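You operate a simulated robot arm through the tools that you are given. There is no shell and no other tool. Be economical: measure what you need, move in short steps, check, and stop when the job is done.

You are at the controls of a simulated two-armed robot. One attempt, no reset.

## Task
Pick up the white bottle from the wall bench with one hand, pass it to the other hand and put it on the long desk behind the black case. Set down upright: white bottle.

The check looks at the end state, three seconds after you hand in, the way a careful person would. Anything else that was tipped, shoved, dropped, spilled or broken makes it a failure.

## Robot
Two 7-joint arms with two-finger parallel grippers on one trunk, on a base that drives. Base frame: it is fixed to the floor where the robot stands at the start and does not move with it; the origin is under the middle of the robot, x ahead of it, y to its left, z up; the surface under the hand at the start is at about z = 800. Units: mm, degrees, N and s.
The left shoulder is at the start at [50, 165, 1080], the right one opposite. With the tool pointing down near the work surface each hand reaches from about 240 to 700 mm from the robot's upright axis, wherever it stands, measured 20 degrees to its own side. Places, roughly: long desk behind the black case (22x20 cm) [-4060, -1520, 800]. Payload 3.91 kg a hand.
The TCP of each hand is the grasp point between the finger pads, 30 mm short of the fingertips. In the tool frame z runs along the fingers and y along their closing line. The gripper opens to 110 mm. The fingers are 20 mm wide and 10 mm thick; the gripper's body (48 by 112 mm) begins 55 mm behind the TCP.
Orientation is that of the tool frame in the base frame, as a unit quaternion [w, x, y, z]. With the fingers straight down and closing along the base's y, the tool's x points along the base's -x, its y along +y and its z along -z.

## Interface
- The arms move only by the tool send_rows. It takes "left_steps", "right_steps" or both (then of equal length, played together; a hand with none holds still); each is a list that holds one entry, the list of rows, each a list of 6 numbers: the shift along the base's x, y, z in units of 300 mm (1.0 is 300 mm), then the turn, a rotation vector about the base's x, y, z in units of 45 degrees (1.0 is 45 degrees). In form: [[[dx, dy, dz, wx, wy, wz], ...]]. A call has 1 to 20 rows; each row is the pose to reach, as a shift and turn from the pose commanded when the call began. "left_fingers" and "right_fingers" are, for a hand that has rows, the gripper command, from -1 (fully open) to 1 (shut), values between in proportion, set as the call begins (left out, the last holds). A call with a number of a shift or a turn outside -1 to 1 is refused whole. A row lasts 0.2 s, in which the tool goes at most 50 mm and 8.6 degrees; a call with a longer step from one row to the next is refused whole, and so is a gripper value outside its range. A pose out of reach is approached as far as the arm can. The call stops where the force on the tool passes 40 N (or 10 N more than at its start, if that is more) or the arm is blocked; 0.2 s more then pass. Each finger travels about 45 mm/s and halts on what it meets, pressing with about 32 N; the grip force reading is that of the motor and also rises with nothing between the fingers. The clock runs only during rows and for 0.2 s after the last one: add rows that repeat a pose to give the fingers time. The reply holds the time, the measured pose of the TCP, the force on the tool along the base axes, the opening and the grip force, in the units named above and with some noise, with the torque about the TCP (base axes, N m) and any sound that the robot's microphone picked up.
- Cameras (640 x 400 px; columns grow to the right, rows downward): "scene" is now at [114.2, -20.9, 1265.7]; the picture's right is [-0.21, -0.98, 0.00], its down [-0.51, 0.11, -0.86] and it looks along [0.84, -0.18, -0.52] (base axes); focal length 251 px, centre (320, 200). "left" rides on the left gripper at [72, -17, -103] in its tool frame; the picture's right is [0.23, 0.97, 0.00], its down [-0.76, 0.18, -0.62] and it looks along [-0.61, 0.14, 0.78] (tool axes); focal length 222 px, centre (320, 200). "right" rides on the right gripper at [72, 17, -103] in its tool frame; the picture's right is [-0.23, 0.97, 0.00], its down [-0.76, -0.18, -0.62] and it looks along [-0.61, -0.14, 0.78] (tool axes); focal length 222 px, centre (320, 200). There is no depth. A picture from a camera that has moved, and an enlarged one, comes with that camera's place and axes in the base frame and with its lens. The place of the scene camera against the robot may be out by one fixed shift of up to 12 mm in any direction.
- camera(camera): a new picture of that camera. It takes no simulated time.
- slide_trunk(by): slides the trunk up (or, below 0, down) by that many mm; the arms and the scene camera ride with it, the base frame stays. It gives what a move gives, with no picture.
- base_move(legs): drives the robot by 1 to 6 legs, each [ahead, left, turn to the left] in mm, mm and degrees, along the robot's own axes; the way and the turn of a leg run together, so that a leg with both is an arc; at most 1500 mm and 180 degrees a leg. The arms and the cameras ride along, it lands a little off, and it stops where it bumps. It gives what a move gives.
- turn_head(pan, tilt): turns the head with the scene camera to pan (to the left, within 80 degrees either way) and tilt (down, from -29 to 69), counted from straight ahead of the robot. It gives what a move gives.
- inspect(camera, box): a new picture of the part [left, top, right, bottom] of that camera's present view, enlarged. It takes no simulated time.
- job_done(): hands the job in; it is judged then, once.

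Work in short steps. Places have to be worked out from the pictures, the camera data and where the tool is seen: move nearer, look again, correct. Check each grasp and each placing, and mend what went wrong. You have 120 turns and 88 pictures in all, those below and enlarged ones among them. Open the grippers and draw the arms clear of the work before you hand the job in, unless the task says otherwise; then end with one line.

The tools are called after "Emit:" by a JSON object that holds its "method" and its "body". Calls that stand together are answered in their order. send_rows: Moves the arms, as the interface text tells. Its arguments: {"type":"object","properties":{"left_steps":{"type":"array","items":{"type":"array","items":{"type":"array","items":{"type":"number"}}}},"left_fingers":{"type":"number"},"right_steps":{"type":"array","items":{"type":"array","items":{"type":"array","items":{"type":"number"}}}},"right_fingers":{"type":"number"}},"required":[]} The other tools are called the same way: slide_trunk (by) slides the trunk up or down; base_move (legs) drives the base; turn_head (pan, tilt) turns the head that bears the scene camera; camera (camera) takes a picture; inspect (camera, box) takes an enlarged picture of a part of a camera's view; job_done () hands the job in.

At the start:

```text
t: 0.0
left_tcp_pos: [436.2, 95.9, 1061.2]
left_orientation: [0.0, 0.0, 1.0, 0.001]
left_wrist_force: [0.6, -0.5, 0.4]
left_torque: [0.03, 0.0, 0.02]
left_grip_width: 110.0
left_gripper_force: 0.0
right_tcp_pos: [492.2, -299.5, 1041.0]
right_orientation: [0.0, -0.001, 1.0, 0.0]
right_wrist_force: [0.7, 0.4, 0.0]
right_torque: [0.0, 0.05, 0.0]
right_grip_width: 109.8
right_gripper_force: 0.0
trunk travel left (down, up): [-300.0, 203.0]
robot x, y, heading: [1.3, 4.5, 0.3]
head pan, tilt: [-11.9, 31.2]
```

scene: 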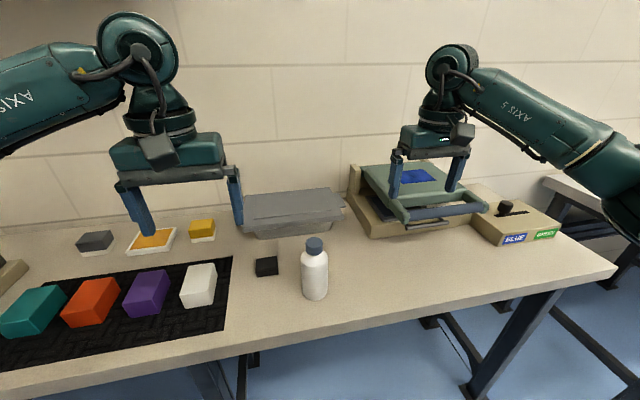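
right: 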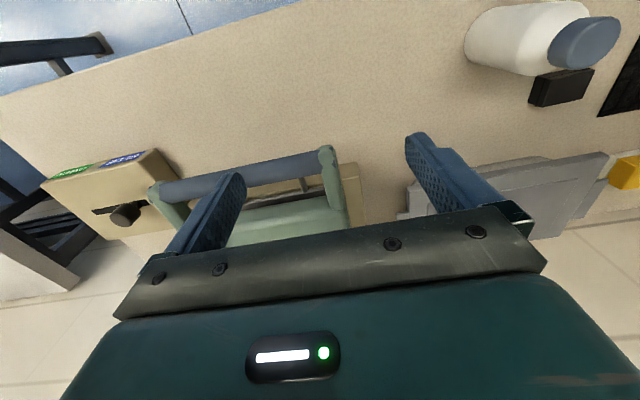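
left: 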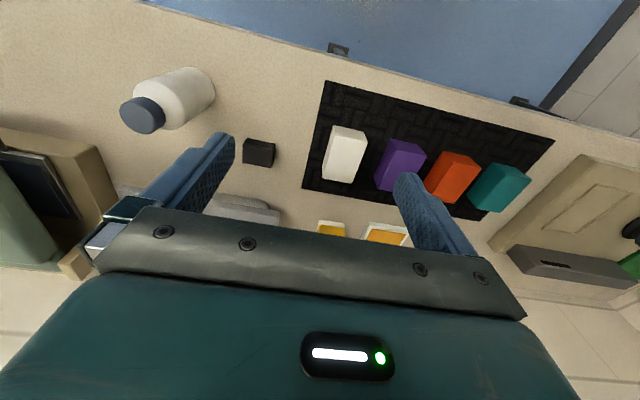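

The bottle is at roughly [490, -88], about 145 mm tall and 60 mm across. I plan a low side grasp with the right hand, then a handover to the left hand from above. First I enlarge the view to measure it.

Emit:
{"method": "inspect", "body": {"camera": "scene", "box": [230, 210, 390, 310]}}

Emit:
{"method": "inspect", "body": {"camera": "left", "box": [100, 40, 260, 140]}}

```text
4.00 times, centred on (310, 260) of scene
camera zoom: at [114.2, -20.9, 1265.7], right [-0.21, -0.98, 0.0], down [-0.51, 0.11, -0.86], along [0.84, -0.18, -0.52], focal length 1002 px, centre (360, -40)
```

zoom: 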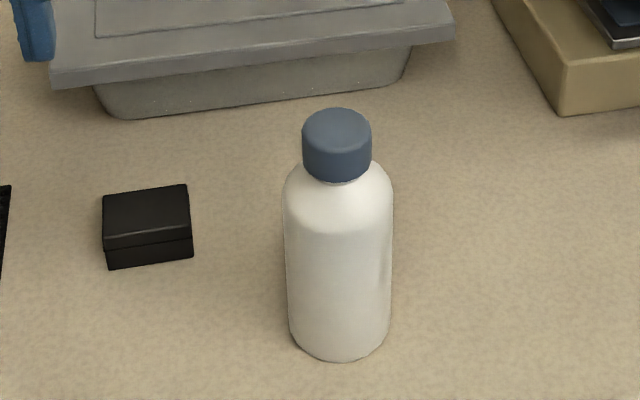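

```text
4.00 times, centred on (180, 90) of left
camera zoom: at [363.7, 78.0, 1166.4], right [-0.23, 0.97, 0.0], down [0.76, 0.18, 0.62], along [0.61, 0.14, -0.78], focal length 888 px, centre (880, 640)
```

zoom: 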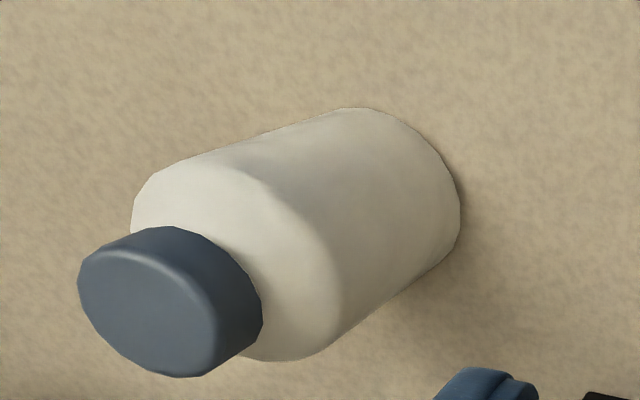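

The bottle centre is about [482, -87], with radius about 28, cap top about z 942 and shoulder about 900. I tilt the right hand towards a forward-and-down pose and clear the left hand aside.

Emit:
{"method": "send_rows", "body": {"right_steps": [[[-0.04, 0.08, 0, 0, -0.125, 0], [-0.08, 0.16, -0.02, 0, -0.25, 0], [-0.12, 0.24, -0.05, 0, -0.375, 0], [-0.17, 0.32, -0.08, 0, -0.5, 0], [-0.22, 0.4, -0.11, 0, -0.625, 0], [-0.27, 0.49, -0.14, 0, -0.75, 0], [-0.32, 0.58, -0.17, 0, -0.875, 0], [-0.37, 0.68, -0.2, 0, -1, 0]]], "left_steps": [[[0, 0.06, 0, 0, 0, 0], [0, 0.12, 0, 0, 0, 0], [0, 0.18, 0, 0, 0, 0], [0, 0.25, 0, 0, 0, 0], [0, 0.3, 0, 0, 0, 0], [0, 0.35, 0, 0, 0, 0], [0, 0.4, 0, 0, 0, 0], [0, 0.4, 0, 0, 0, 0]]], "right_fingers": -1, "left_fingers": -1}}

```text
t: 1.8
left_tcp_pos: [438.7, 217.9, 1063.6]
left_orientation: [0.0, -0.001, 1.0, 0.0]
left_wrist_force: [0.1, 0.3, 0.2]
left_torque: [0.02, 0.01, 0.0]
left_grip_width: 110.1
left_gripper_force: 0.1
right_tcp_pos: [381.9, -93.8, 980.9]
right_orientation: [0.384, 0.001, 0.923, 0.0]
right_wrist_force: [-0.2, -1.3, 0.7]
right_torque: [0.02, -0.01, 0.02]
right_grip_width: 110.2
right_gripper_force: 0.1
trunk travel left (down, up): [-300.0, 203.0]
robot x, y, heading: [-0.8, -2.0, -0.2]
head pan, tilt: [-11.9, 31.2]
```

The tilt went as commanded. I add about 16° and lower to the pre-grasp on the approach line.

Emit:
{"method": "send_rows", "body": {"right_steps": [[[-0.01, 0.01, -0.1, 0, -0.12, 0], [-0.02, 0.02, -0.2, 0, -0.24, 0], [-0.03, 0.022, -0.29, 0, -0.35, 0]]]}}

Emit:
{"method": "camera", "body": {"camera": "right"}}

Emit:
{"method": "camera", "body": {"camera": "scene"}}

```text
t: 2.6
left_tcp_pos: [439.0, 216.3, 1062.3]
left_orientation: [0.0, 0.0, 1.0, 0.0]
left_wrist_force: [0.0, 0.0, 0.1]
left_torque: [-0.02, -0.04, 0.01]
left_grip_width: 110.1
left_gripper_force: 0.2
right_tcp_pos: [372.4, -86.9, 895.5]
right_orientation: [0.506, -0.001, 0.862, 0.002]
right_wrist_force: [0.5, 0.3, -1.2]
right_torque: [0.0, -0.02, -0.01]
right_grip_width: 110.0
right_gripper_force: 0.0
trunk travel left (down, up): [-300.0, 203.0]
robot x, y, heading: [0.2, 1.0, -0.1]
head pan, tilt: [-11.9, 31.2]
```

```text
82 pictures are left
camera right: at [246.8, -70.9, 882.0], right [0.11, 0.97, 0.2], down [-0.17, -0.18, 0.97], along [0.98, -0.14, 0.15], focal length 222 px, centre (320, 200)
```

right: 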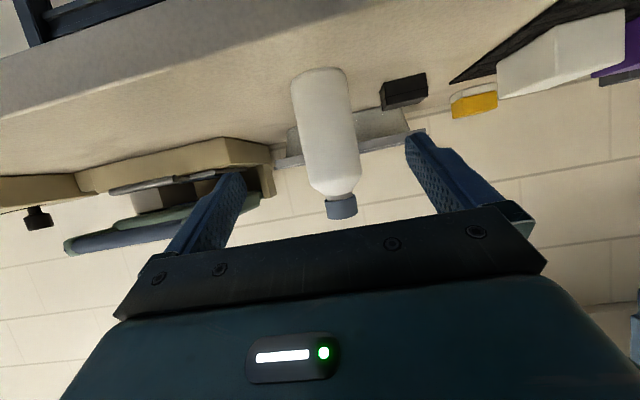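

```text
81 pictures are left
camera scene: at [114.2, -20.2, 1265.8], right [-0.21, -0.98, 0.0], down [-0.51, 0.11, -0.86], along [0.84, -0.18, -0.52], focal length 251 px, centre (320, 200)
```

scene: 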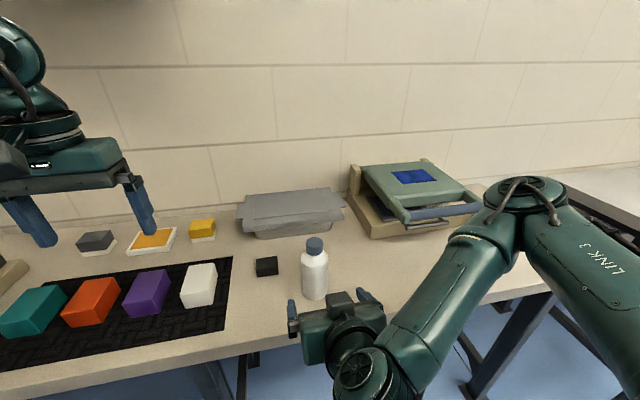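

The right camera puts the bottle centre at about [482, -81] and the line is clear. I slide in along the tool axis with the fingers open.

Emit:
{"method": "send_rows", "body": {"right_steps": [[[0.06, 0.02, -0.03, 0, 0, 0], [0.15, 0.02, -0.08, 0, 0, 0], [0.24, 0.02, -0.125, 0, 0, 0], [0.32, 0.02, -0.165, 0, 0, 0], [0.365, 0.02, -0.192, 0, 0, 0]]]}}

Emit:
{"method": "camera", "body": {"camera": "right"}}

Emit:
{"method": "inspect", "body": {"camera": "scene", "box": [240, 210, 400, 310]}}

```text
t: 3.8
left_tcp_pos: [437.7, 216.5, 1063.1]
left_orientation: [0.0, 0.0, 1.0, 0.0]
left_wrist_force: [0.2, -0.2, -0.1]
left_torque: [-0.02, 0.0, 0.0]
left_grip_width: 109.8
left_gripper_force: 0.1
right_tcp_pos: [481.3, -84.6, 835.8]
right_orientation: [0.505, 0.0, 0.863, 0.0]
right_wrist_force: [0.3, 1.1, 0.7]
right_torque: [-0.01, -0.03, -0.02]
right_grip_width: 109.9
right_gripper_force: 0.0
trunk travel left (down, up): [-300.0, 203.0]
robot x, y, heading: [0.9, -3.3, -0.0]
head pan, tilt: [-11.9, 31.2]
```

```text
80 pictures are left
camera right: at [355.9, -67.1, 823.2], right [0.11, 0.97, 0.2], down [-0.17, -0.18, 0.97], along [0.98, -0.14, 0.15], focal length 222 px, centre (320, 200)
```

right: 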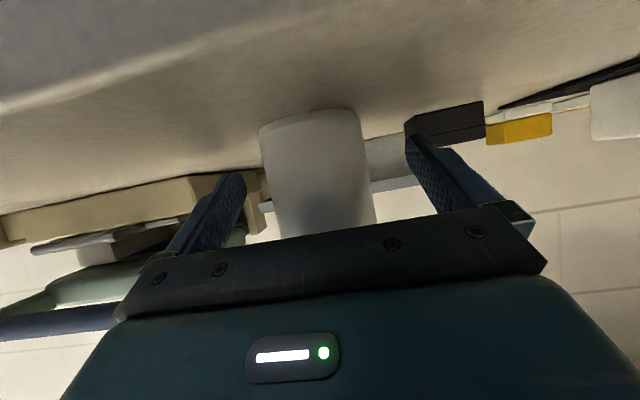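

```text
4.00 times, centred on (320, 260) of scene
camera zoom: at [114.3, -20.9, 1265.7], right [-0.21, -0.98, 0.0], down [-0.51, 0.11, -0.86], along [0.84, -0.18, -0.52], focal length 1002 px, centre (320, -40)
```

zoom: 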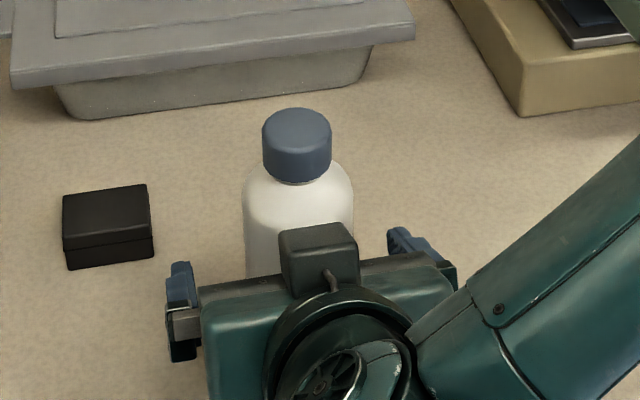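

The bottle sits between the fingers. I close and give the fingers time.

Emit:
{"method": "send_rows", "body": {"right_steps": [[[0, 0, 0, 0, 0, 0], [0, 0, 0, 0, 0, 0], [0, 0, 0, 0, 0, 0], [0, 0, 0, 0, 0, 0], [0, 0, 0, 0, 0, 0], [0, 0, 0, 0, 0, 0]]], "right_fingers": 1}}

```text
t: 5.2
left_tcp_pos: [437.4, 217.4, 1062.4]
left_orientation: [0.0, 0.0, 1.0, 0.0]
left_wrist_force: [-0.4, -0.6, -0.2]
left_torque: [-0.01, -0.02, 0.01]
left_grip_width: 109.9
left_gripper_force: 0.0
right_tcp_pos: [480.8, -83.3, 836.9]
right_orientation: [0.506, 0.001, 0.863, 0.0]
right_wrist_force: [0.7, 0.2, 0.4]
right_torque: [0.05, -0.06, 0.03]
right_grip_width: 54.7
right_gripper_force: 31.5
trunk travel left (down, up): [-300.0, 203.0]
robot x, y, heading: [1.9, -0.5, -0.3]
head pan, tilt: [-11.9, 31.2]
```

It is gripped at 54.7 mm. I lift straight up 150 mm.

Emit:
{"method": "send_rows", "body": {"right_steps": [[[0, 0, 0.04, 0, 0, 0], [0, 0, 0.1, 0, 0, 0], [0, 0, 0.2, 0, 0, 0], [0, 0, 0.3, 0, 0, 0], [0, 0, 0.4, 0, 0, 0], [0, 0, 0.5, 0, 0, 0], [0, 0, 0.5, 0, 0, 0]]]}}

Emit:
{"method": "camera", "body": {"camera": "scene"}}

Emit:
{"method": "camera", "body": {"camera": "left"}}

```text
t: 6.8
left_tcp_pos: [439.5, 217.0, 1062.3]
left_orientation: [0.0, 0.0, 1.0, 0.0]
left_wrist_force: [0.1, -0.7, -0.3]
left_torque: [0.0, -0.02, -0.05]
left_grip_width: 109.9
left_gripper_force: 0.0
right_tcp_pos: [482.1, -82.5, 985.9]
right_orientation: [0.506, 0.0, 0.863, 0.001]
right_wrist_force: [-0.4, 0.3, -1.1]
right_torque: [-0.03, 0.0, -0.01]
right_grip_width: 54.9
right_gripper_force: 32.2
trunk travel left (down, up): [-300.0, 203.0]
robot x, y, heading: [2.2, 0.9, 0.1]
head pan, tilt: [-11.9, 31.2]
```

```text
78 pictures are left
camera scene: at [114.4, -20.9, 1265.7], right [-0.21, -0.98, 0.0], down [-0.51, 0.11, -0.86], along [0.84, -0.18, -0.52], focal length 251 px, centre (320, 200)
```

scene: 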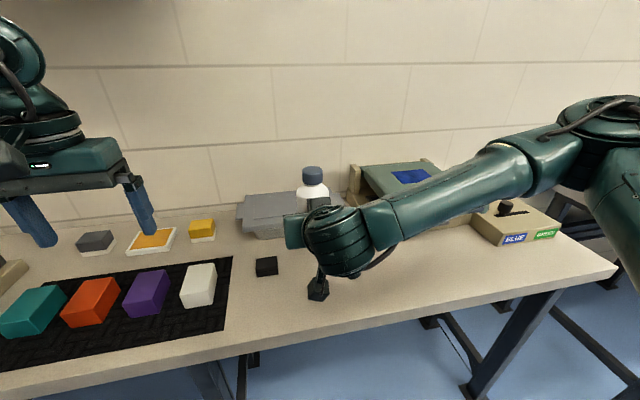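

```text
77 pictures are left
camera left: at [365.1, 198.3, 1166.9], right [-0.23, 0.97, 0.0], down [0.76, 0.18, 0.62], along [0.61, 0.14, -0.78], focal length 222 px, centre (320, 200)
```

left: 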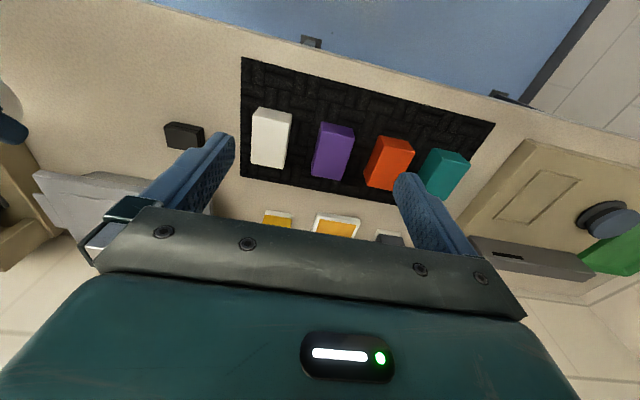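

The lift is clean and nothing else moved. I bring the bottle to y≈-5 and raise the left hand.

Emit:
{"method": "send_rows", "body": {"right_steps": [[[0, 0.08, 0, 0, 0, 0], [0, 0.16, 0, 0, 0, 0], [0, 0.22, 0, 0, 0, 0], [0, 0.26, 0, 0, 0, 0]]], "left_steps": [[[0.03, 0, 0.13, 0, 0, 0], [0.07, 0, 0.26, 0, 0, 0], [0.1, 0, 0.38, 0, 0, 0], [0.14, 0, 0.4, 0, 0, 0]]]}}

Emit:
{"method": "send_rows", "body": {"left_steps": [[[0, -0.14, 0, 0, 0, 0], [0, -0.28, 0, 0, 0, 0], [0, -0.42, 0, 0, 0, 0], [0, -0.56, 0, 0, 0, 0], [0, -0.68, 0, 0, 0, 0], [0, -0.74, 0, 0, 0, 0]]]}}

Emit:
{"method": "camera", "body": {"camera": "left"}}

Emit:
{"method": "camera", "body": {"camera": "scene"}}

```text
t: 7.8
left_tcp_pos: [477.8, 215.6, 1181.0]
left_orientation: [0.0, 0.0, 1.0, 0.0]
left_wrist_force: [0.4, -0.1, 0.1]
left_torque: [0.0, 0.01, 0.01]
left_grip_width: 109.7
left_gripper_force: 0.0
right_tcp_pos: [482.8, -3.7, 987.6]
right_orientation: [0.505, 0.0, 0.863, 0.0]
right_wrist_force: [0.2, 0.8, -2.3]
right_torque: [-0.01, 0.01, 0.01]
right_grip_width: 54.9
right_gripper_force: 31.5
trunk travel left (down, up): [-300.0, 203.0]
robot x, y, heading: [-2.0, -0.6, -0.0]
head pan, tilt: [-11.9, 31.2]
```

```text
t: 9.2
left_tcp_pos: [477.4, -8.4, 1182.3]
left_orientation: [0.001, 0.0, 1.0, 0.0]
left_wrist_force: [-0.8, 0.8, -0.6]
left_torque: [0.02, -0.02, 0.0]
left_grip_width: 109.9
left_gripper_force: 0.0
right_tcp_pos: [481.8, -4.4, 987.0]
right_orientation: [0.505, 0.0, 0.863, 0.0]
right_wrist_force: [0.6, 0.0, -1.8]
right_torque: [0.06, 0.03, -0.01]
right_grip_width: 55.0
right_gripper_force: 31.9
trunk travel left (down, up): [-300.0, 203.0]
robot x, y, heading: [-1.0, 1.4, 0.2]
head pan, tilt: [-11.9, 31.2]
```

```text
76 pictures are left
camera left: at [404.2, -26.3, 1287.2], right [-0.23, 0.97, 0.0], down [0.76, 0.18, 0.62], along [0.61, 0.14, -0.78], focal length 222 px, centre (320, 200)
```

left: 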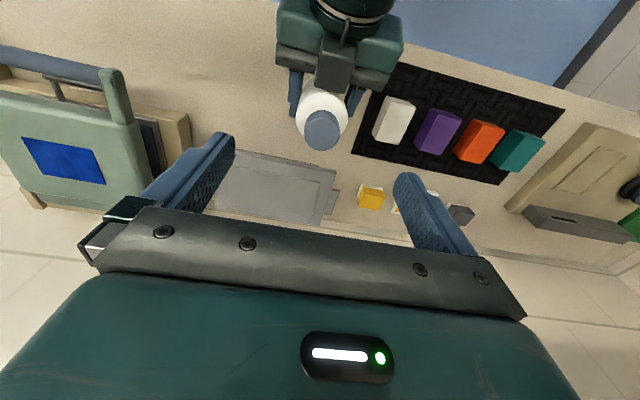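

```text
75 pictures are left
camera scene: at [114.4, -21.1, 1265.7], right [-0.21, -0.98, 0.0], down [-0.51, 0.11, -0.86], along [0.84, -0.18, -0.52], focal length 251 px, centre (320, 200)
```

scene: 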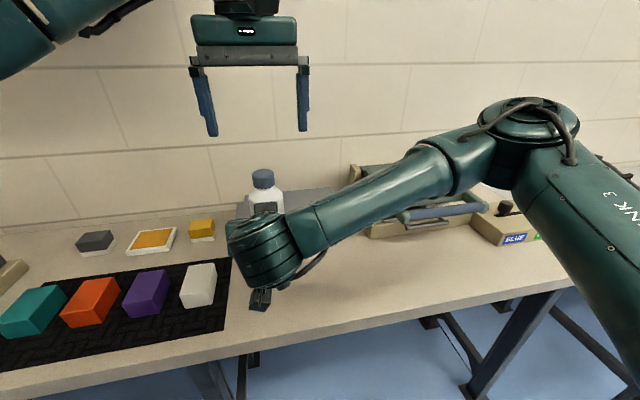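

Bottle centre is about [482, -5]. The left hand is nearly over it, so I lower most of the way and look.

Emit:
{"method": "send_rows", "body": {"left_steps": [[[0.012, 0.01, -0.1, 0, 0, 0], [0.012, 0.01, -0.2, 0, 0, 0], [0.012, 0.01, -0.28, 0, 0, 0], [0.012, 0.01, -0.28, 0, 0, 0]]]}}

Emit:
{"method": "camera", "body": {"camera": "left"}}

Emit:
{"method": "inspect", "body": {"camera": "scene", "box": [150, 50, 390, 200]}}

Emit:
{"method": "camera", "body": {"camera": "right"}}

```text
t: 10.2
left_tcp_pos: [481.0, -3.2, 1097.7]
left_orientation: [0.0, 0.0, 1.0, 0.001]
left_wrist_force: [0.1, 0.4, -0.6]
left_torque: [-0.01, -0.01, 0.01]
left_grip_width: 110.0
left_gripper_force: 0.0
right_tcp_pos: [482.4, -4.9, 988.1]
right_orientation: [0.505, 0.0, 0.863, 0.0]
right_wrist_force: [-0.2, -0.8, -2.3]
right_torque: [-0.04, -0.01, 0.0]
right_grip_width: 55.1
right_gripper_force: 31.8
trunk travel left (down, up): [-300.0, 203.0]
robot x, y, heading: [0.4, -0.9, 0.1]
head pan, tilt: [-11.9, 31.2]
```

```text
74 pictures are left
camera left: at [408.1, -22.1, 1201.2], right [-0.23, 0.97, 0.0], down [0.76, 0.18, 0.62], along [0.61, 0.14, -0.78], focal length 222 px, centre (320, 200)
```

left: 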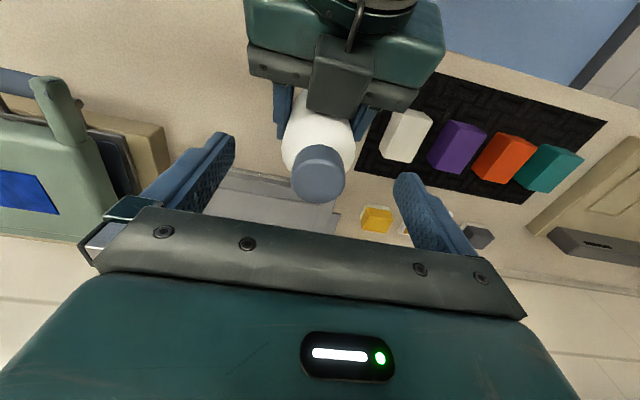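

```text
2.67 times, centred on (270, 125) of scene
camera zoom: at [114.3, -20.9, 1265.7], right [-0.21, -0.98, 0.0], down [-0.51, 0.11, -0.86], along [0.84, -0.18, -0.52], focal length 668 px, centre (453, 400)
```

zoom: 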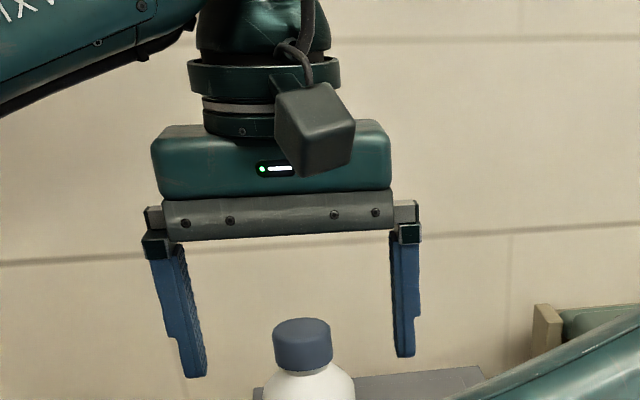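

```text
72 pictures are left
camera right: at [357.7, 12.0, 974.5], right [0.11, 0.97, 0.2], down [-0.17, -0.18, 0.97], along [0.98, -0.14, 0.15], focal length 222 px, centre (320, 200)
```

right: 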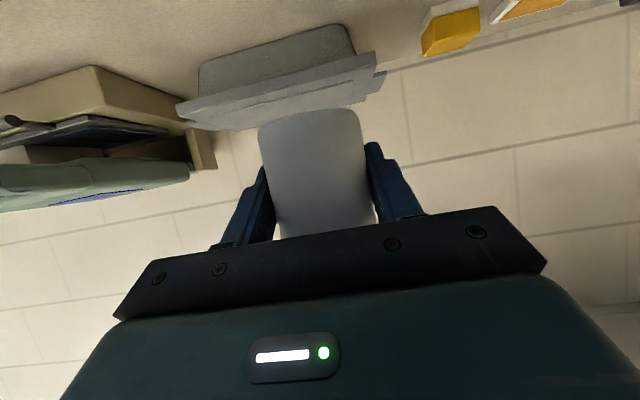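

Alignment is good: the cap is at about [478, -6] and the left fingers straddle it. I lower gently to TCP z≈1046, which keeps the tips above the right fingers.

Emit:
{"method": "send_rows", "body": {"left_steps": [[[0, -0.007, -0.05, 0, 0, 0], [0, -0.007, -0.1, 0, 0, 0], [0, -0.007, -0.14, 0, 0, 0], [0, -0.007, -0.172, 0, 0, 0], [0, -0.007, -0.172, 0, 0, 0]]]}}

Emit:
{"method": "camera", "body": {"camera": "left"}}

Emit:
{"method": "inspect", "body": {"camera": "scene", "box": [150, 80, 390, 230]}}

```text
t: 11.4
left_tcp_pos: [481.8, -3.7, 1047.1]
left_orientation: [0.0, 0.0, 1.0, -0.001]
left_wrist_force: [0.4, -0.5, 0.6]
left_torque: [0.0, -0.03, 0.01]
left_grip_width: 110.0
left_gripper_force: 0.0
right_tcp_pos: [483.3, -4.1, 987.9]
right_orientation: [0.505, 0.0, 0.863, 0.0]
right_wrist_force: [0.3, 0.5, -2.0]
right_torque: [0.01, -0.03, -0.03]
right_grip_width: 54.9
right_gripper_force: 31.9
trunk travel left (down, up): [-300.0, 203.0]
robot x, y, heading: [-1.3, 3.6, -0.2]
head pan, tilt: [-11.9, 31.2]
```

```text
71 pictures are left
camera left: at [409.3, -22.6, 1150.9], right [-0.23, 0.97, 0.0], down [0.76, 0.18, 0.62], along [0.61, 0.14, -0.78], focal length 222 px, centre (320, 200)
```

left: 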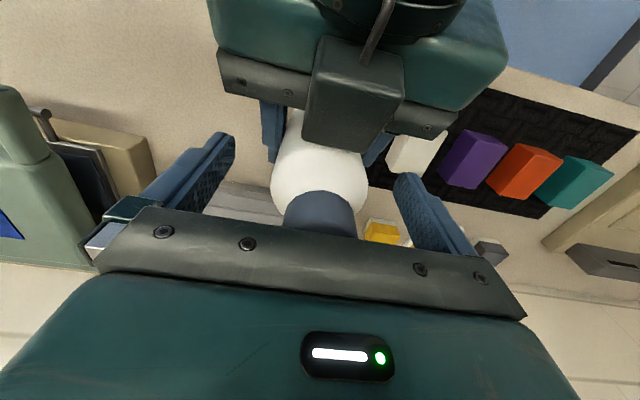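

```text
2.67 times, centred on (270, 155) of scene
camera zoom: at [114.4, -20.9, 1265.7], right [-0.21, -0.98, 0.0], down [-0.51, 0.11, -0.86], along [0.84, -0.18, -0.52], focal length 668 px, centre (453, 320)
```

zoom: 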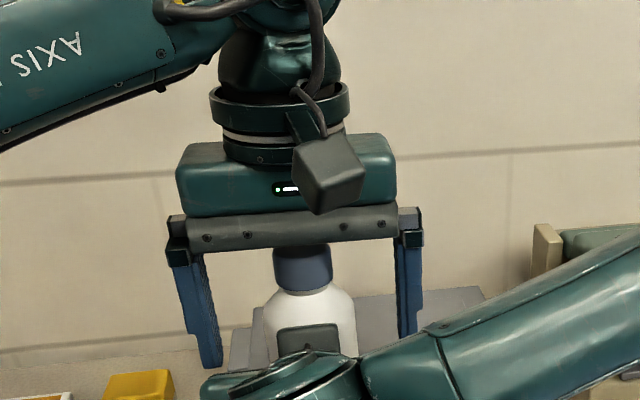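

The left fingers now straddle the upper body with the palm just above the cap. I close the left hand.

Emit:
{"method": "send_rows", "body": {"left_steps": [[[0, 0, 0, 0, 0, 0], [0, 0, 0, 0, 0, 0], [0, 0, 0, 0, 0, 0], [0, 0, 0, 0, 0, 0], [0, 0, 0, 0, 0, 0], [0, 0, 0, 0, 0, 0], [0, 0, 0, 0, 0, 0]]], "left_fingers": 1}}

Emit:
{"method": "inspect", "body": {"camera": "scene", "box": [150, 80, 390, 230]}}

```text
t: 13.0
left_tcp_pos: [481.2, -4.8, 1047.1]
left_orientation: [0.0, 0.0, 1.0, 0.0]
left_wrist_force: [0.5, -2.2, 0.1]
left_torque: [-0.08, 0.01, 0.03]
left_grip_width: 54.5
left_gripper_force: 32.3
right_tcp_pos: [482.1, -4.6, 987.8]
right_orientation: [0.506, -0.001, 0.863, 0.001]
right_wrist_force: [-1.4, 3.6, -1.9]
right_torque: [-0.05, -0.02, -0.05]
right_grip_width: 55.0
right_gripper_force: 31.4
trunk travel left (down, up): [-300.0, 203.0]
robot x, y, heading: [2.0, 0.0, -0.1]
head pan, tilt: [-11.9, 31.2]
```

```text
2.67 times, centred on (270, 155) of scene
camera zoom: at [114.4, -20.9, 1265.7], right [-0.21, -0.98, 0.0], down [-0.51, 0.11, -0.86], along [0.84, -0.18, -0.52], focal length 668 px, centre (453, 320)
```

zoom: 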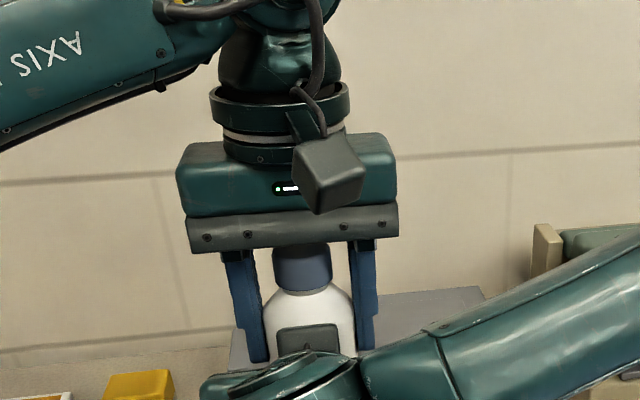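

The left hand grips the body at 54.5 mm, the full diameter. I open the right hand in place.

Emit:
{"method": "send_rows", "body": {"right_steps": [[[0, 0, 0, 0, 0, 0], [0, 0, 0, 0, 0, 0], [0, 0, 0, 0, 0, 0], [0, 0, 0, 0, 0, 0], [0, 0, 0, 0, 0, 0], [0, 0, 0, 0, 0, 0]]], "right_fingers": -1}}

```text
t: 14.4
left_tcp_pos: [482.3, -3.9, 1047.5]
left_orientation: [0.001, 0.0, 1.0, 0.0]
left_wrist_force: [0.1, -0.5, -0.8]
left_torque: [-0.06, 0.03, 0.02]
left_grip_width: 54.4
left_gripper_force: 31.3
right_tcp_pos: [482.8, -5.3, 988.1]
right_orientation: [0.506, 0.0, 0.863, 0.0]
right_wrist_force: [-0.2, -0.3, -0.3]
right_torque: [-0.01, 0.0, 0.03]
right_grip_width: 110.0
right_gripper_force: 0.0
trunk travel left (down, up): [-300.0, 203.0]
robot x, y, heading: [0.7, -3.1, 0.2]
head pan, tilt: [-11.9, 31.2]
```

The bottle hangs from the left hand. I draw the right hand straight back and slightly down, clear of the left wrist.

Emit:
{"method": "send_rows", "body": {"right_steps": [[[-0.08, 0, 0, 0, 0, 0], [-0.17, 0, 0, 0, 0, 0], [-0.27, 0, -0.03, 0, 0, 0], [-0.36, -0.02, -0.08, 0, 0, 0], [-0.4, -0.15, -0.12, 0, 0, 0], [-0.4, -0.3, -0.12, 0, 0, 0], [-0.4, -0.45, -0.12, 0, 0, 0], [-0.4, -0.6, -0.12, 0, 0, 0], [-0.4, -0.75, -0.12, 0, 0, 0]]]}}

Emit:
{"method": "camera", "body": {"camera": "scene"}}

```text
t: 16.4
left_tcp_pos: [481.6, -5.4, 1047.2]
left_orientation: [0.0, 0.0, 1.0, 0.001]
left_wrist_force: [0.6, -0.8, 0.3]
left_torque: [0.03, -0.02, -0.02]
left_grip_width: 54.3
left_gripper_force: 31.5
right_tcp_pos: [436.1, -217.9, 930.7]
right_orientation: [0.505, -0.001, 0.863, 0.002]
right_wrist_force: [0.2, -1.0, 0.4]
right_torque: [0.05, 0.04, 0.01]
right_grip_width: 109.9
right_gripper_force: 0.1
right hand out of reach, approached as far as the arm can: row 6, 7, 8, 9
trunk travel left (down, up): [-300.0, 203.0]
robot x, y, heading: [1.4, 1.1, 0.1]
head pan, tilt: [-11.9, 31.2]
```

```text
68 pictures are left
camera scene: at [113.9, -23.0, 1265.7], right [-0.21, -0.98, 0.0], down [-0.51, 0.11, -0.86], along [0.84, -0.17, -0.52], focal length 251 px, centre (320, 200)
```

scene: 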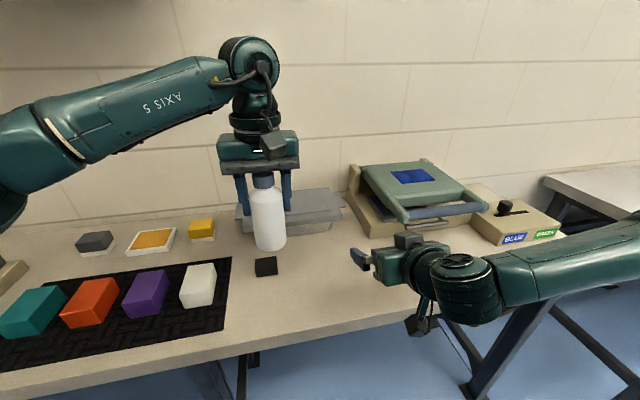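

The handover worked and the bottle hangs upright in the left hand. I lift the right hand and turn it back down, and tuck the left slightly for driving.

Emit:
{"method": "send_rows", "body": {"right_steps": [[[0, 0, 0.1, 0, 0.1, 0], [0, -0.02, 0.2, 0, 0.25, 0], [0, -0.06, 0.3, 0, 0.4, 0], [0, -0.1, 0.38, 0, 0.55, 0], [0, -0.14, 0.44, 0, 0.7, 0], [0, -0.18, 0.48, 0, 0.85, 0], [0, -0.2, 0.5, 0, 1, 0]]], "left_steps": [[[0, 0, 0.04, 0, 0, 0], [-0.05, 0.05, 0.08, 0, 0, 0], [-0.1, 0.15, 0.08, 0, 0, 0], [-0.15, 0.25, 0.08, 0, 0, 0], [-0.2, 0.35, 0.08, 0, 0, 0], [-0.25, 0.43, 0.08, 0, 0, 0], [-0.25, 0.5, 0.08, 0, 0, 0]]]}}

Emit:
{"method": "turn_head", "body": {"pan": -80, "tilt": 20}}

Emit:
{"method": "camera", "body": {"camera": "scene"}}

```text
t: 18.0
left_tcp_pos: [407.2, 145.6, 1070.3]
left_orientation: [0.0, 0.0, 1.0, 0.001]
left_wrist_force: [-0.1, 0.1, -0.8]
left_torque: [0.0, 0.01, 0.02]
left_grip_width: 54.5
left_gripper_force: 32.3
right_tcp_pos: [436.5, -274.1, 1087.5]
right_orientation: [0.136, 0.0, 0.991, 0.0]
right_wrist_force: [0.5, -0.3, 0.2]
right_torque: [0.02, 0.01, 0.02]
right_grip_width: 109.9
right_gripper_force: 0.1
trunk travel left (down, up): [-300.0, 203.0]
robot x, y, heading: [-0.4, 0.4, -0.2]
head pan, tilt: [-11.9, 31.2]
```

```text
t: 19.4
left_tcp_pos: [406.7, 145.1, 1069.5]
left_orientation: [0.0, -0.001, 1.0, 0.001]
left_wrist_force: [0.0, -0.2, -1.7]
left_torque: [0.04, 0.0, 0.0]
left_grip_width: 54.7
left_gripper_force: 31.8
right_tcp_pos: [437.2, -276.1, 1086.6]
right_orientation: [0.137, 0.0, 0.991, 0.0]
right_wrist_force: [0.0, -0.3, 0.3]
right_torque: [0.02, 0.01, -0.02]
right_grip_width: 110.0
right_gripper_force: 0.1
trunk travel left (down, up): [-300.0, 203.0]
robot x, y, heading: [-2.5, 1.0, 0.1]
head pan, tilt: [-80.0, 20.0]
```

```text
67 pictures are left
camera scene: at [42.6, -94.0, 1283.6], right [-0.98, -0.17, 0.0], down [-0.06, 0.34, -0.94], along [0.16, -0.93, -0.34], focal length 251 px, centre (320, 200)
```

scene: 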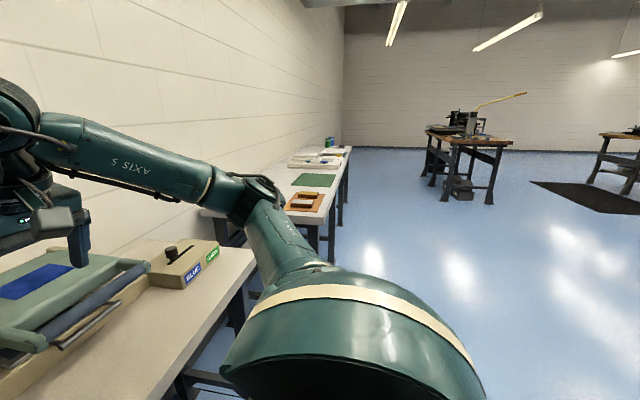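

The space behind is open. I back away from the bench and turn towards the long desk to look at it.

Emit:
{"method": "base_move", "body": {"legs": [[-700, 0, 0], [0, 0, -155]]}}

Emit:
{"method": "turn_head", "body": {"pan": 0, "tilt": 15}}

Emit:
{"method": "camera", "body": {"camera": "scene"}}

```text
t: 29.5
left_tcp_pos: [-989.7, -301.3, 1070.6]
left_orientation: [0.0, 0.977, 0.215, 0.0]
left_wrist_force: [0.2, -0.4, -2.0]
left_torque: [-0.04, -0.02, 0.0]
left_grip_width: 54.1
left_gripper_force: 31.8
right_tcp_pos: [-1193.6, 68.5, 1087.6]
right_orientation: [0.03, 0.967, 0.213, -0.134]
right_wrist_force: [-0.4, 0.2, 0.3]
right_torque: [0.03, -0.01, -0.03]
right_grip_width: 110.3
right_gripper_force: 0.0
trunk travel left (down, up): [-300.0, 203.0]
robot x, y, heading: [-683.1, 3.3, -155.0]
head pan, tilt: [-80.0, 20.0]
```

```text
t: 31.0
left_tcp_pos: [-989.8, -301.2, 1069.9]
left_orientation: [0.0, 0.976, 0.216, 0.0]
left_wrist_force: [-0.2, 0.2, -2.3]
left_torque: [-0.02, -0.01, 0.01]
left_grip_width: 54.2
left_gripper_force: 31.9
right_tcp_pos: [-1193.1, 69.5, 1086.6]
right_orientation: [0.029, 0.968, 0.212, -0.134]
right_wrist_force: [0.3, 0.8, -0.3]
right_torque: [0.03, 0.0, -0.05]
right_grip_width: 109.9
right_gripper_force: 0.1
trunk travel left (down, up): [-300.0, 203.0]
robot x, y, heading: [-683.4, 3.4, -155.1]
head pan, tilt: [0.0, 15.0]
```

```text
66 pictures are left
camera scene: at [-796.2, -51.7, 1291.7], right [-0.42, 0.91, 0.0], down [0.23, 0.11, -0.97], along [-0.88, -0.41, -0.26], focal length 251 px, centre (320, 200)
```

scene: 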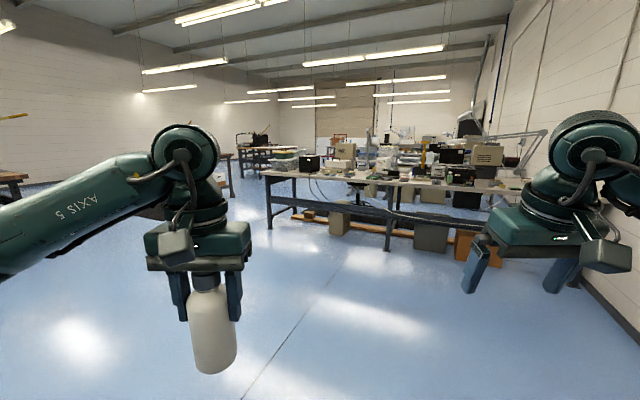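

The long desk is ahead with a black case near its left end. I zoom in.

Emit:
{"method": "inspect", "body": {"camera": "scene", "box": [250, 130, 410, 230]}}

```text
4.00 times, centred on (330, 180) of scene
camera zoom: at [-796.2, -51.7, 1291.7], right [-0.42, 0.91, 0.0], down [0.23, 0.11, -0.97], along [-0.88, -0.41, -0.26], focal length 1002 px, centre (280, 280)
```

zoom: 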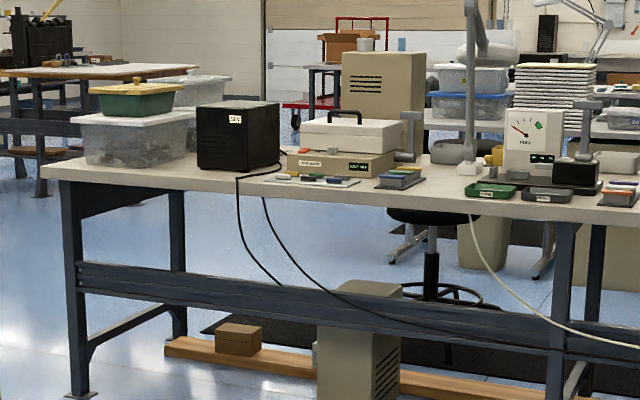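

The black case stands at about x −3640…−3860, y −1480…−1680, and the target is on its far side. I drive closer and raise the trunk to see what is behind it.

Emit:
{"method": "base_move", "body": {"legs": [[1231, 253, 0], [1231, 253, -25]]}}

Emit:
{"method": "slide_trunk", "body": {"by": 200}}

Emit:
{"method": "turn_head", "body": {"pan": 0, "tilt": 25}}

Emit:
{"method": "camera", "body": {"camera": "scene"}}

```text
t: 43.5
left_tcp_pos: [-3255.2, -1439.5, 1069.9]
left_orientation: [0.0, 1.0, 0.006, -0.001]
left_wrist_force: [-0.3, -0.9, -2.3]
left_torque: [-0.01, -0.02, -0.01]
left_grip_width: 54.5
left_gripper_force: 31.8
right_tcp_pos: [-3289.0, -1018.5, 1085.4]
right_orientation: [0.001, 0.991, 0.006, -0.137]
right_wrist_force: [-0.5, -1.5, 0.3]
right_torque: [0.01, -0.03, 0.0]
right_grip_width: 109.6
right_gripper_force: 0.1
trunk travel left (down, up): [-300.0, 203.0]
robot x, y, heading: [-2849.4, -1286.6, -179.1]
head pan, tilt: [0.0, 15.0]
```

```text
t: 45.6
left_tcp_pos: [-3254.5, -1439.0, 1269.2]
left_orientation: [-0.001, 1.0, 0.005, 0.0]
left_wrist_force: [0.9, -0.8, -2.6]
left_torque: [-0.01, 0.02, 0.01]
left_grip_width: 54.4
left_gripper_force: 32.1
right_tcp_pos: [-3288.9, -1018.4, 1286.6]
right_orientation: [0.001, 0.991, 0.005, -0.137]
right_wrist_force: [0.2, -0.2, -0.7]
right_torque: [0.04, 0.01, 0.0]
right_grip_width: 110.0
right_gripper_force: 0.1
trunk travel left (down, up): [-500.0, 3.0]
robot x, y, heading: [-2849.6, -1289.6, -179.4]
head pan, tilt: [0.0, 15.0]
```

```text
t: 46.4
left_tcp_pos: [-3255.2, -1439.6, 1269.4]
left_orientation: [0.0, 1.0, 0.006, 0.0]
left_wrist_force: [-0.2, -0.3, -1.1]
left_torque: [0.01, -0.02, -0.04]
left_grip_width: 54.2
left_gripper_force: 31.8
right_tcp_pos: [-3288.6, -1018.3, 1286.3]
right_orientation: [0.001, 0.991, 0.005, -0.137]
right_wrist_force: [-0.1, -0.6, 0.8]
right_torque: [-0.01, 0.0, 0.01]
right_grip_width: 110.3
right_gripper_force: 0.1
trunk travel left (down, up): [-500.0, 3.0]
robot x, y, heading: [-2849.1, -1289.4, -179.3]
head pan, tilt: [0.0, 25.0]
```

```text
64 pictures are left
camera scene: at [-2974.3, -1292.5, 1475.6], right [-0.01, 1.0, 0.0], down [0.42, 0.01, -0.91], along [-0.91, -0.01, -0.42], focal length 251 px, centre (320, 200)
```

scene: 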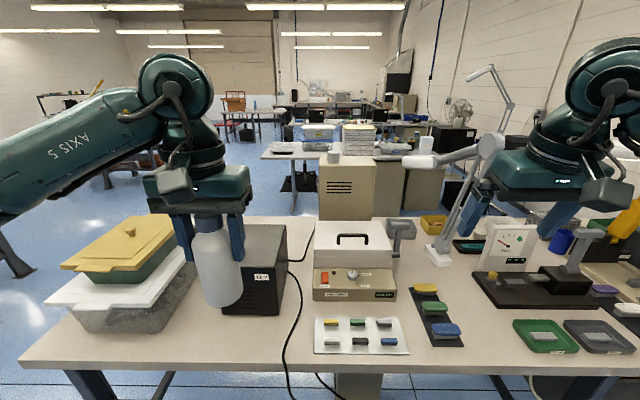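

The desk runs from x≈−3395 to −4210, and the case blocks a front approach: it is about 210 mm tall and the reach is long. The far side may be better, so I look left for a way around the desk's end.

Emit:
{"method": "turn_head", "body": {"pan": 50, "tilt": 25}}

Emit:
{"method": "camera", "body": {"camera": "scene"}}

```text
t: 47.5
left_tcp_pos: [-3254.5, -1439.7, 1270.6]
left_orientation: [0.0, 1.0, 0.007, -0.001]
left_wrist_force: [-0.2, -0.2, -2.6]
left_torque: [0.01, -0.01, -0.01]
left_grip_width: 54.2
left_gripper_force: 32.5
right_tcp_pos: [-3289.6, -1017.4, 1286.7]
right_orientation: [0.001, 0.991, 0.006, -0.137]
right_wrist_force: [0.9, 0.5, 0.4]
right_torque: [-0.01, 0.0, -0.03]
right_grip_width: 109.9
right_gripper_force: 0.0
trunk travel left (down, up): [-500.0, 3.0]
robot x, y, heading: [-2850.1, -1289.3, -179.5]
head pan, tilt: [50.0, 25.0]
```

```text
63 pictures are left
camera scene: at [-2940.7, -1362.7, 1475.5], right [-0.77, 0.63, 0.0], down [0.27, 0.33, -0.91], along [-0.57, -0.7, -0.42], focal length 251 px, centre (320, 200)
```

scene: 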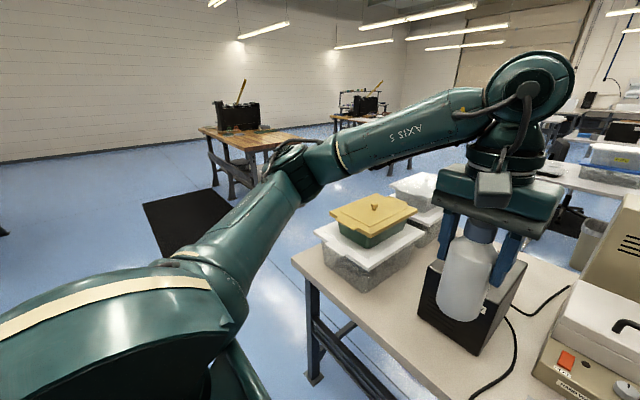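

There is wide open floor beyond the desk's left end. I drive round it, staying well outside, and look at the desk's far side.

Emit:
{"method": "base_move", "body": {"legs": [[0, 1480, 0], [1000, 0, 0], [1000, 0, 0], [0, 0, -140]]}}

Emit:
{"method": "turn_head", "body": {"pan": 10, "tilt": 22}}

Emit:
{"method": "camera", "body": {"camera": "scene"}}

```text
t: 75.9
left_tcp_pos: [-4606.2, -2418.6, 1269.9]
left_orientation: [0.0, -0.371, 0.928, 0.0]
left_wrist_force: [0.5, -0.5, -2.6]
left_torque: [-0.03, 0.0, 0.02]
left_grip_width: 54.5
left_gripper_force: 32.1
right_tcp_pos: [-4294.8, -2704.0, 1286.9]
right_orientation: [0.128, -0.368, 0.92, 0.052]
right_wrist_force: [0.5, 0.0, -0.7]
right_torque: [-0.02, -0.03, 0.01]
right_grip_width: 110.1
right_gripper_force: 0.1
trunk travel left (down, up): [-500.0, 3.0]
robot x, y, heading: [-4797.7, -2807.9, 43.6]
head pan, tilt: [50.0, 25.0]
```

```text
t: 77.0
left_tcp_pos: [-4605.6, -2420.0, 1270.0]
left_orientation: [0.0, -0.371, 0.929, 0.0]
left_wrist_force: [-0.3, 0.2, -2.3]
left_torque: [0.01, -0.01, -0.03]
left_grip_width: 54.4
left_gripper_force: 31.8
right_tcp_pos: [-4294.3, -2705.4, 1286.4]
right_orientation: [0.127, -0.367, 0.92, 0.051]
right_wrist_force: [0.6, 1.1, 0.2]
right_torque: [-0.04, 0.02, -0.01]
right_grip_width: 110.1
right_gripper_force: 0.2
trunk travel left (down, up): [-500.0, 3.0]
robot x, y, heading: [-4800.9, -2806.8, 43.5]
head pan, tilt: [10.0, 22.0]
```

```text
62 pictures are left
camera scene: at [-4727.2, -2713.4, 1480.3], right [0.81, -0.59, 0.0], down [-0.22, -0.3, -0.93], along [0.55, 0.75, -0.37], focal length 251 px, centre (320, 200)
```

scene: 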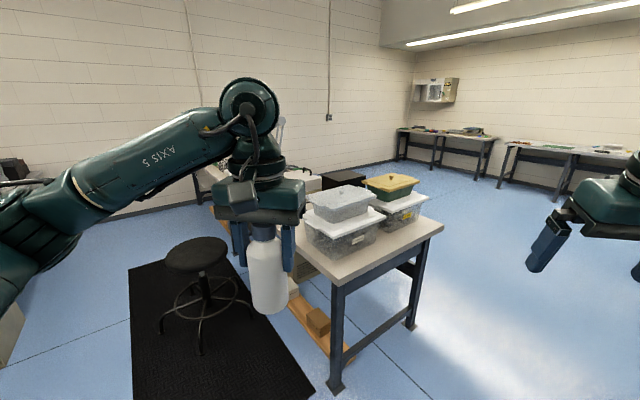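

A stool stands at about [-4600, -1110] behind the desk, and the grey tote is at y≈−1750…−2000 on it. There is room at y≈−1800 between them. I square up to the desk there, staying back, and look.

Emit:
{"method": "base_move", "body": {"legs": [[0, 0, -43.5], [-50, 950, 0]]}}

Emit:
{"method": "turn_head", "body": {"pan": 5, "tilt": 30}}

Emit:
{"method": "camera", "body": {"camera": "scene"}}

```text
t: 87.4
left_tcp_pos: [-4469.5, -1720.6, 1269.2]
left_orientation: [0.0, -0.011, 1.0, 0.001]
left_wrist_force: [0.7, 0.4, -1.7]
left_torque: [-0.01, -0.01, 0.01]
left_grip_width: 54.3
left_gripper_force: 32.4
right_tcp_pos: [-4431.3, -2139.6, 1286.6]
right_orientation: [0.137, -0.012, 0.99, 0.002]
right_wrist_force: [-0.1, -0.5, -0.3]
right_torque: [-0.04, 0.06, -0.02]
right_grip_width: 109.9
right_gripper_force: 0.0
trunk travel left (down, up): [-500.0, 3.0]
robot x, y, heading: [-4874.5, -1878.7, 1.3]
head pan, tilt: [10.0, 22.0]
```

```text
t: 88.1
left_tcp_pos: [-4469.4, -1720.9, 1270.6]
left_orientation: [0.0, -0.012, 1.0, 0.0]
left_wrist_force: [-0.9, 0.7, -2.2]
left_torque: [0.03, -0.01, -0.01]
left_grip_width: 54.2
left_gripper_force: 31.8
right_tcp_pos: [-4430.4, -2140.9, 1286.9]
right_orientation: [0.137, -0.011, 0.99, 0.001]
right_wrist_force: [0.6, 0.3, 0.1]
right_torque: [-0.02, -0.03, -0.03]
right_grip_width: 109.9
right_gripper_force: 0.2
trunk travel left (down, up): [-500.0, 3.0]
robot x, y, heading: [-4872.1, -1876.0, 1.6]
head pan, tilt: [5.0, 30.0]
```

```text
61 pictures are left
camera scene: at [-4756.9, -1867.1, 1467.6], right [0.11, -0.99, 0.0], down [-0.5, -0.06, -0.87], along [0.86, 0.1, -0.5], focal length 251 px, centre (320, 200)
```

scene: 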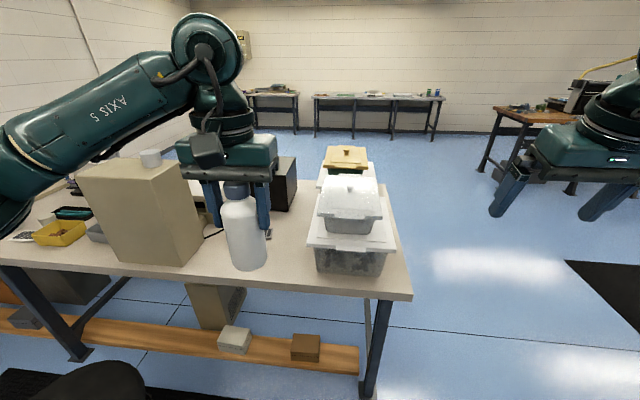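

The gap between the tower (y≥−1290) and the tote (y≤−1750) is clear, with the target in the middle. I tuck the right hand back so it stays off the desk, then lower the trunk and advance.

Emit:
{"method": "send_rows", "body": {"right_steps": [[[-0.1, -0.06, 0, 0, 0.08, 0], [-0.2, -0.12, 0, 0, 0.16, 0], [-0.3, -0.18, 0, 0, 0.24, 0], [-0.4, -0.24, 0, 0, 0.32, 0], [-0.45, -0.28, 0, 0, 0.34, 0]]]}}

Emit:
{"method": "slide_trunk", "body": {"by": -180}}

Emit:
{"method": "base_move", "body": {"legs": [[0, 70, -1.6], [150, 0, 0]]}}

Emit:
{"method": "camera", "body": {"camera": "scene"}}

```text
t: 89.3
left_tcp_pos: [-4469.3, -1720.8, 1269.7]
left_orientation: [0.0, -0.011, 1.0, -0.001]
left_wrist_force: [-0.5, -0.2, -1.6]
left_torque: [0.01, -0.01, -0.03]
left_grip_width: 54.4
left_gripper_force: 31.8
right_tcp_pos: [-4565.8, -2224.3, 1289.6]
right_orientation: [0.004, -0.011, 1.0, 0.004]
right_wrist_force: [0.3, 0.6, 0.0]
right_torque: [0.0, -0.01, -0.02]
right_grip_width: 109.9
right_gripper_force: 0.1
trunk travel left (down, up): [-500.0, 3.0]
robot x, y, heading: [-4871.3, -1877.4, 1.5]
head pan, tilt: [5.0, 30.0]
```

```text
t: 91.3
left_tcp_pos: [-4469.7, -1719.5, 1091.0]
left_orientation: [0.0, -0.012, 1.0, 0.0]
left_wrist_force: [0.1, 0.1, -0.8]
left_torque: [0.02, -0.01, 0.03]
left_grip_width: 54.3
left_gripper_force: 32.3
right_tcp_pos: [-4565.5, -2222.8, 1109.8]
right_orientation: [0.005, -0.01, 1.0, 0.004]
right_wrist_force: [0.4, -0.2, 0.6]
right_torque: [-0.01, -0.02, -0.02]
right_grip_width: 110.1
right_gripper_force: 0.0
trunk travel left (down, up): [-320.0, 183.0]
robot x, y, heading: [-4873.3, -1878.0, 1.4]
head pan, tilt: [5.0, 30.0]
```

```text
t: 93.6
left_tcp_pos: [-4318.4, -1663.8, 1090.2]
left_orientation: [0.0, 0.002, 1.0, 0.0]
left_wrist_force: [-0.5, 1.1, -1.3]
left_torque: [0.02, -0.01, -0.02]
left_grip_width: 54.0
left_gripper_force: 32.1
right_tcp_pos: [-4428.2, -2162.5, 1108.7]
right_orientation: [0.003, 0.002, 1.0, 0.004]
right_wrist_force: [0.2, -0.3, -0.2]
right_torque: [-0.03, 0.01, -0.03]
right_grip_width: 110.1
right_gripper_force: 0.1
trunk travel left (down, up): [-320.0, 183.0]
robot x, y, heading: [-4727.1, -1805.4, -0.1]
head pan, tilt: [5.0, 30.0]
```

```text
60 pictures are left
camera scene: at [-4609.9, -1801.9, 1287.4], right [0.08, -1.0, 0.0], down [-0.5, -0.04, -0.87], along [0.86, 0.07, -0.5], focal length 251 px, centre (320, 200)
```

scene: 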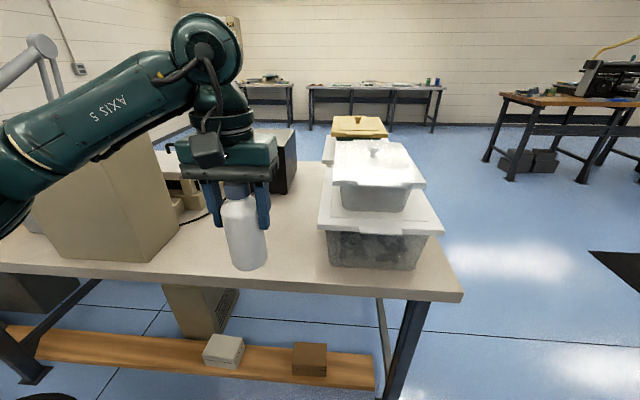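

The robot is square to the desk. I advance 110 mm so the target is about 625 mm from the axis, to its left.

Emit:
{"method": "base_move", "body": {"legs": [[110, 0, 0]]}}

Emit:
{"method": "turn_head", "body": {"pan": 22, "tilt": 38}}

Emit:
{"method": "camera", "body": {"camera": "scene"}}

Emit:
{"method": "camera", "body": {"camera": "left"}}

```text
t: 94.8
left_tcp_pos: [-4208.1, -1663.8, 1090.1]
left_orientation: [0.001, 0.003, 1.0, 0.0]
left_wrist_force: [0.2, 0.0, -2.1]
left_torque: [0.03, 0.01, 0.01]
left_grip_width: 54.2
left_gripper_force: 31.9
right_tcp_pos: [-4317.6, -2163.2, 1109.6]
right_orientation: [0.003, 0.003, 1.0, 0.003]
right_wrist_force: [0.1, -0.1, 0.0]
right_torque: [-0.01, 0.01, -0.02]
right_grip_width: 110.1
right_gripper_force: 0.1
trunk travel left (down, up): [-320.0, 183.0]
robot x, y, heading: [-4616.8, -1807.1, -0.2]
head pan, tilt: [5.0, 30.0]
```

```text
t: 95.6
left_tcp_pos: [-4208.8, -1662.1, 1089.3]
left_orientation: [0.0, 0.002, 1.0, 0.0]
left_wrist_force: [0.0, -0.8, -1.6]
left_torque: [0.0, 0.0, -0.05]
left_grip_width: 54.1
left_gripper_force: 31.7
right_tcp_pos: [-4316.9, -2164.1, 1109.4]
right_orientation: [0.004, 0.003, 1.0, 0.003]
right_wrist_force: [-1.2, 0.2, 0.7]
right_torque: [0.01, 0.02, 0.0]
right_grip_width: 110.0
right_gripper_force: 0.1
trunk travel left (down, up): [-320.0, 183.0]
robot x, y, heading: [-4615.8, -1807.7, -0.7]
head pan, tilt: [22.0, 38.0]
```

```text
59 pictures are left
camera scene: at [-4509.9, -1778.0, 1275.2], right [0.37, -0.93, 0.0], down [-0.57, -0.23, -0.79], along [0.73, 0.29, -0.62], focal length 251 px, centre (320, 200)
```

scene: 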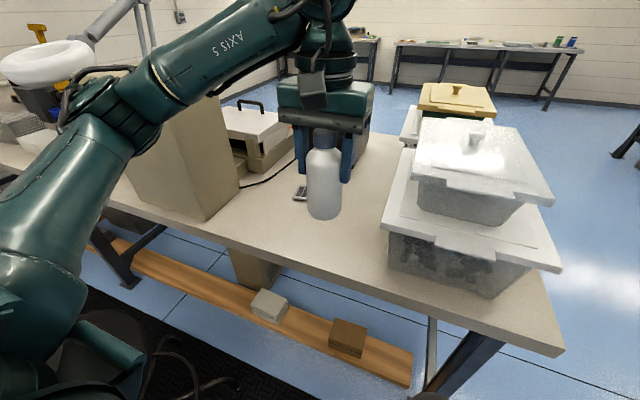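

```text
58 pictures are left
camera left: at [-4281.7, -1681.8, 1193.8], right [-0.22, 0.97, 0.0], down [0.76, 0.17, 0.62], along [0.61, 0.14, -0.78], focal length 222 px, centre (320, 200)
```

left: 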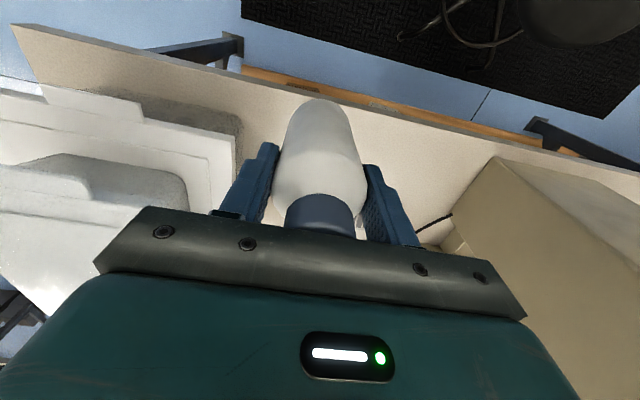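

A small object sits on the desk near the target, so I zoom in.

Emit:
{"method": "inspect", "body": {"camera": "scene", "box": [230, 120, 390, 220]}}

```text
4.00 times, centred on (310, 170) of scene
camera zoom: at [-4509.9, -1778.0, 1275.2], right [0.37, -0.93, 0.0], down [-0.57, -0.23, -0.79], along [0.73, 0.29, -0.62], focal length 1002 px, centre (360, 320)
```

zoom: 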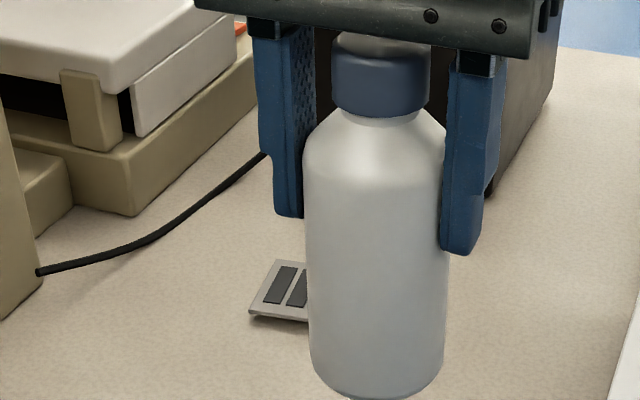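

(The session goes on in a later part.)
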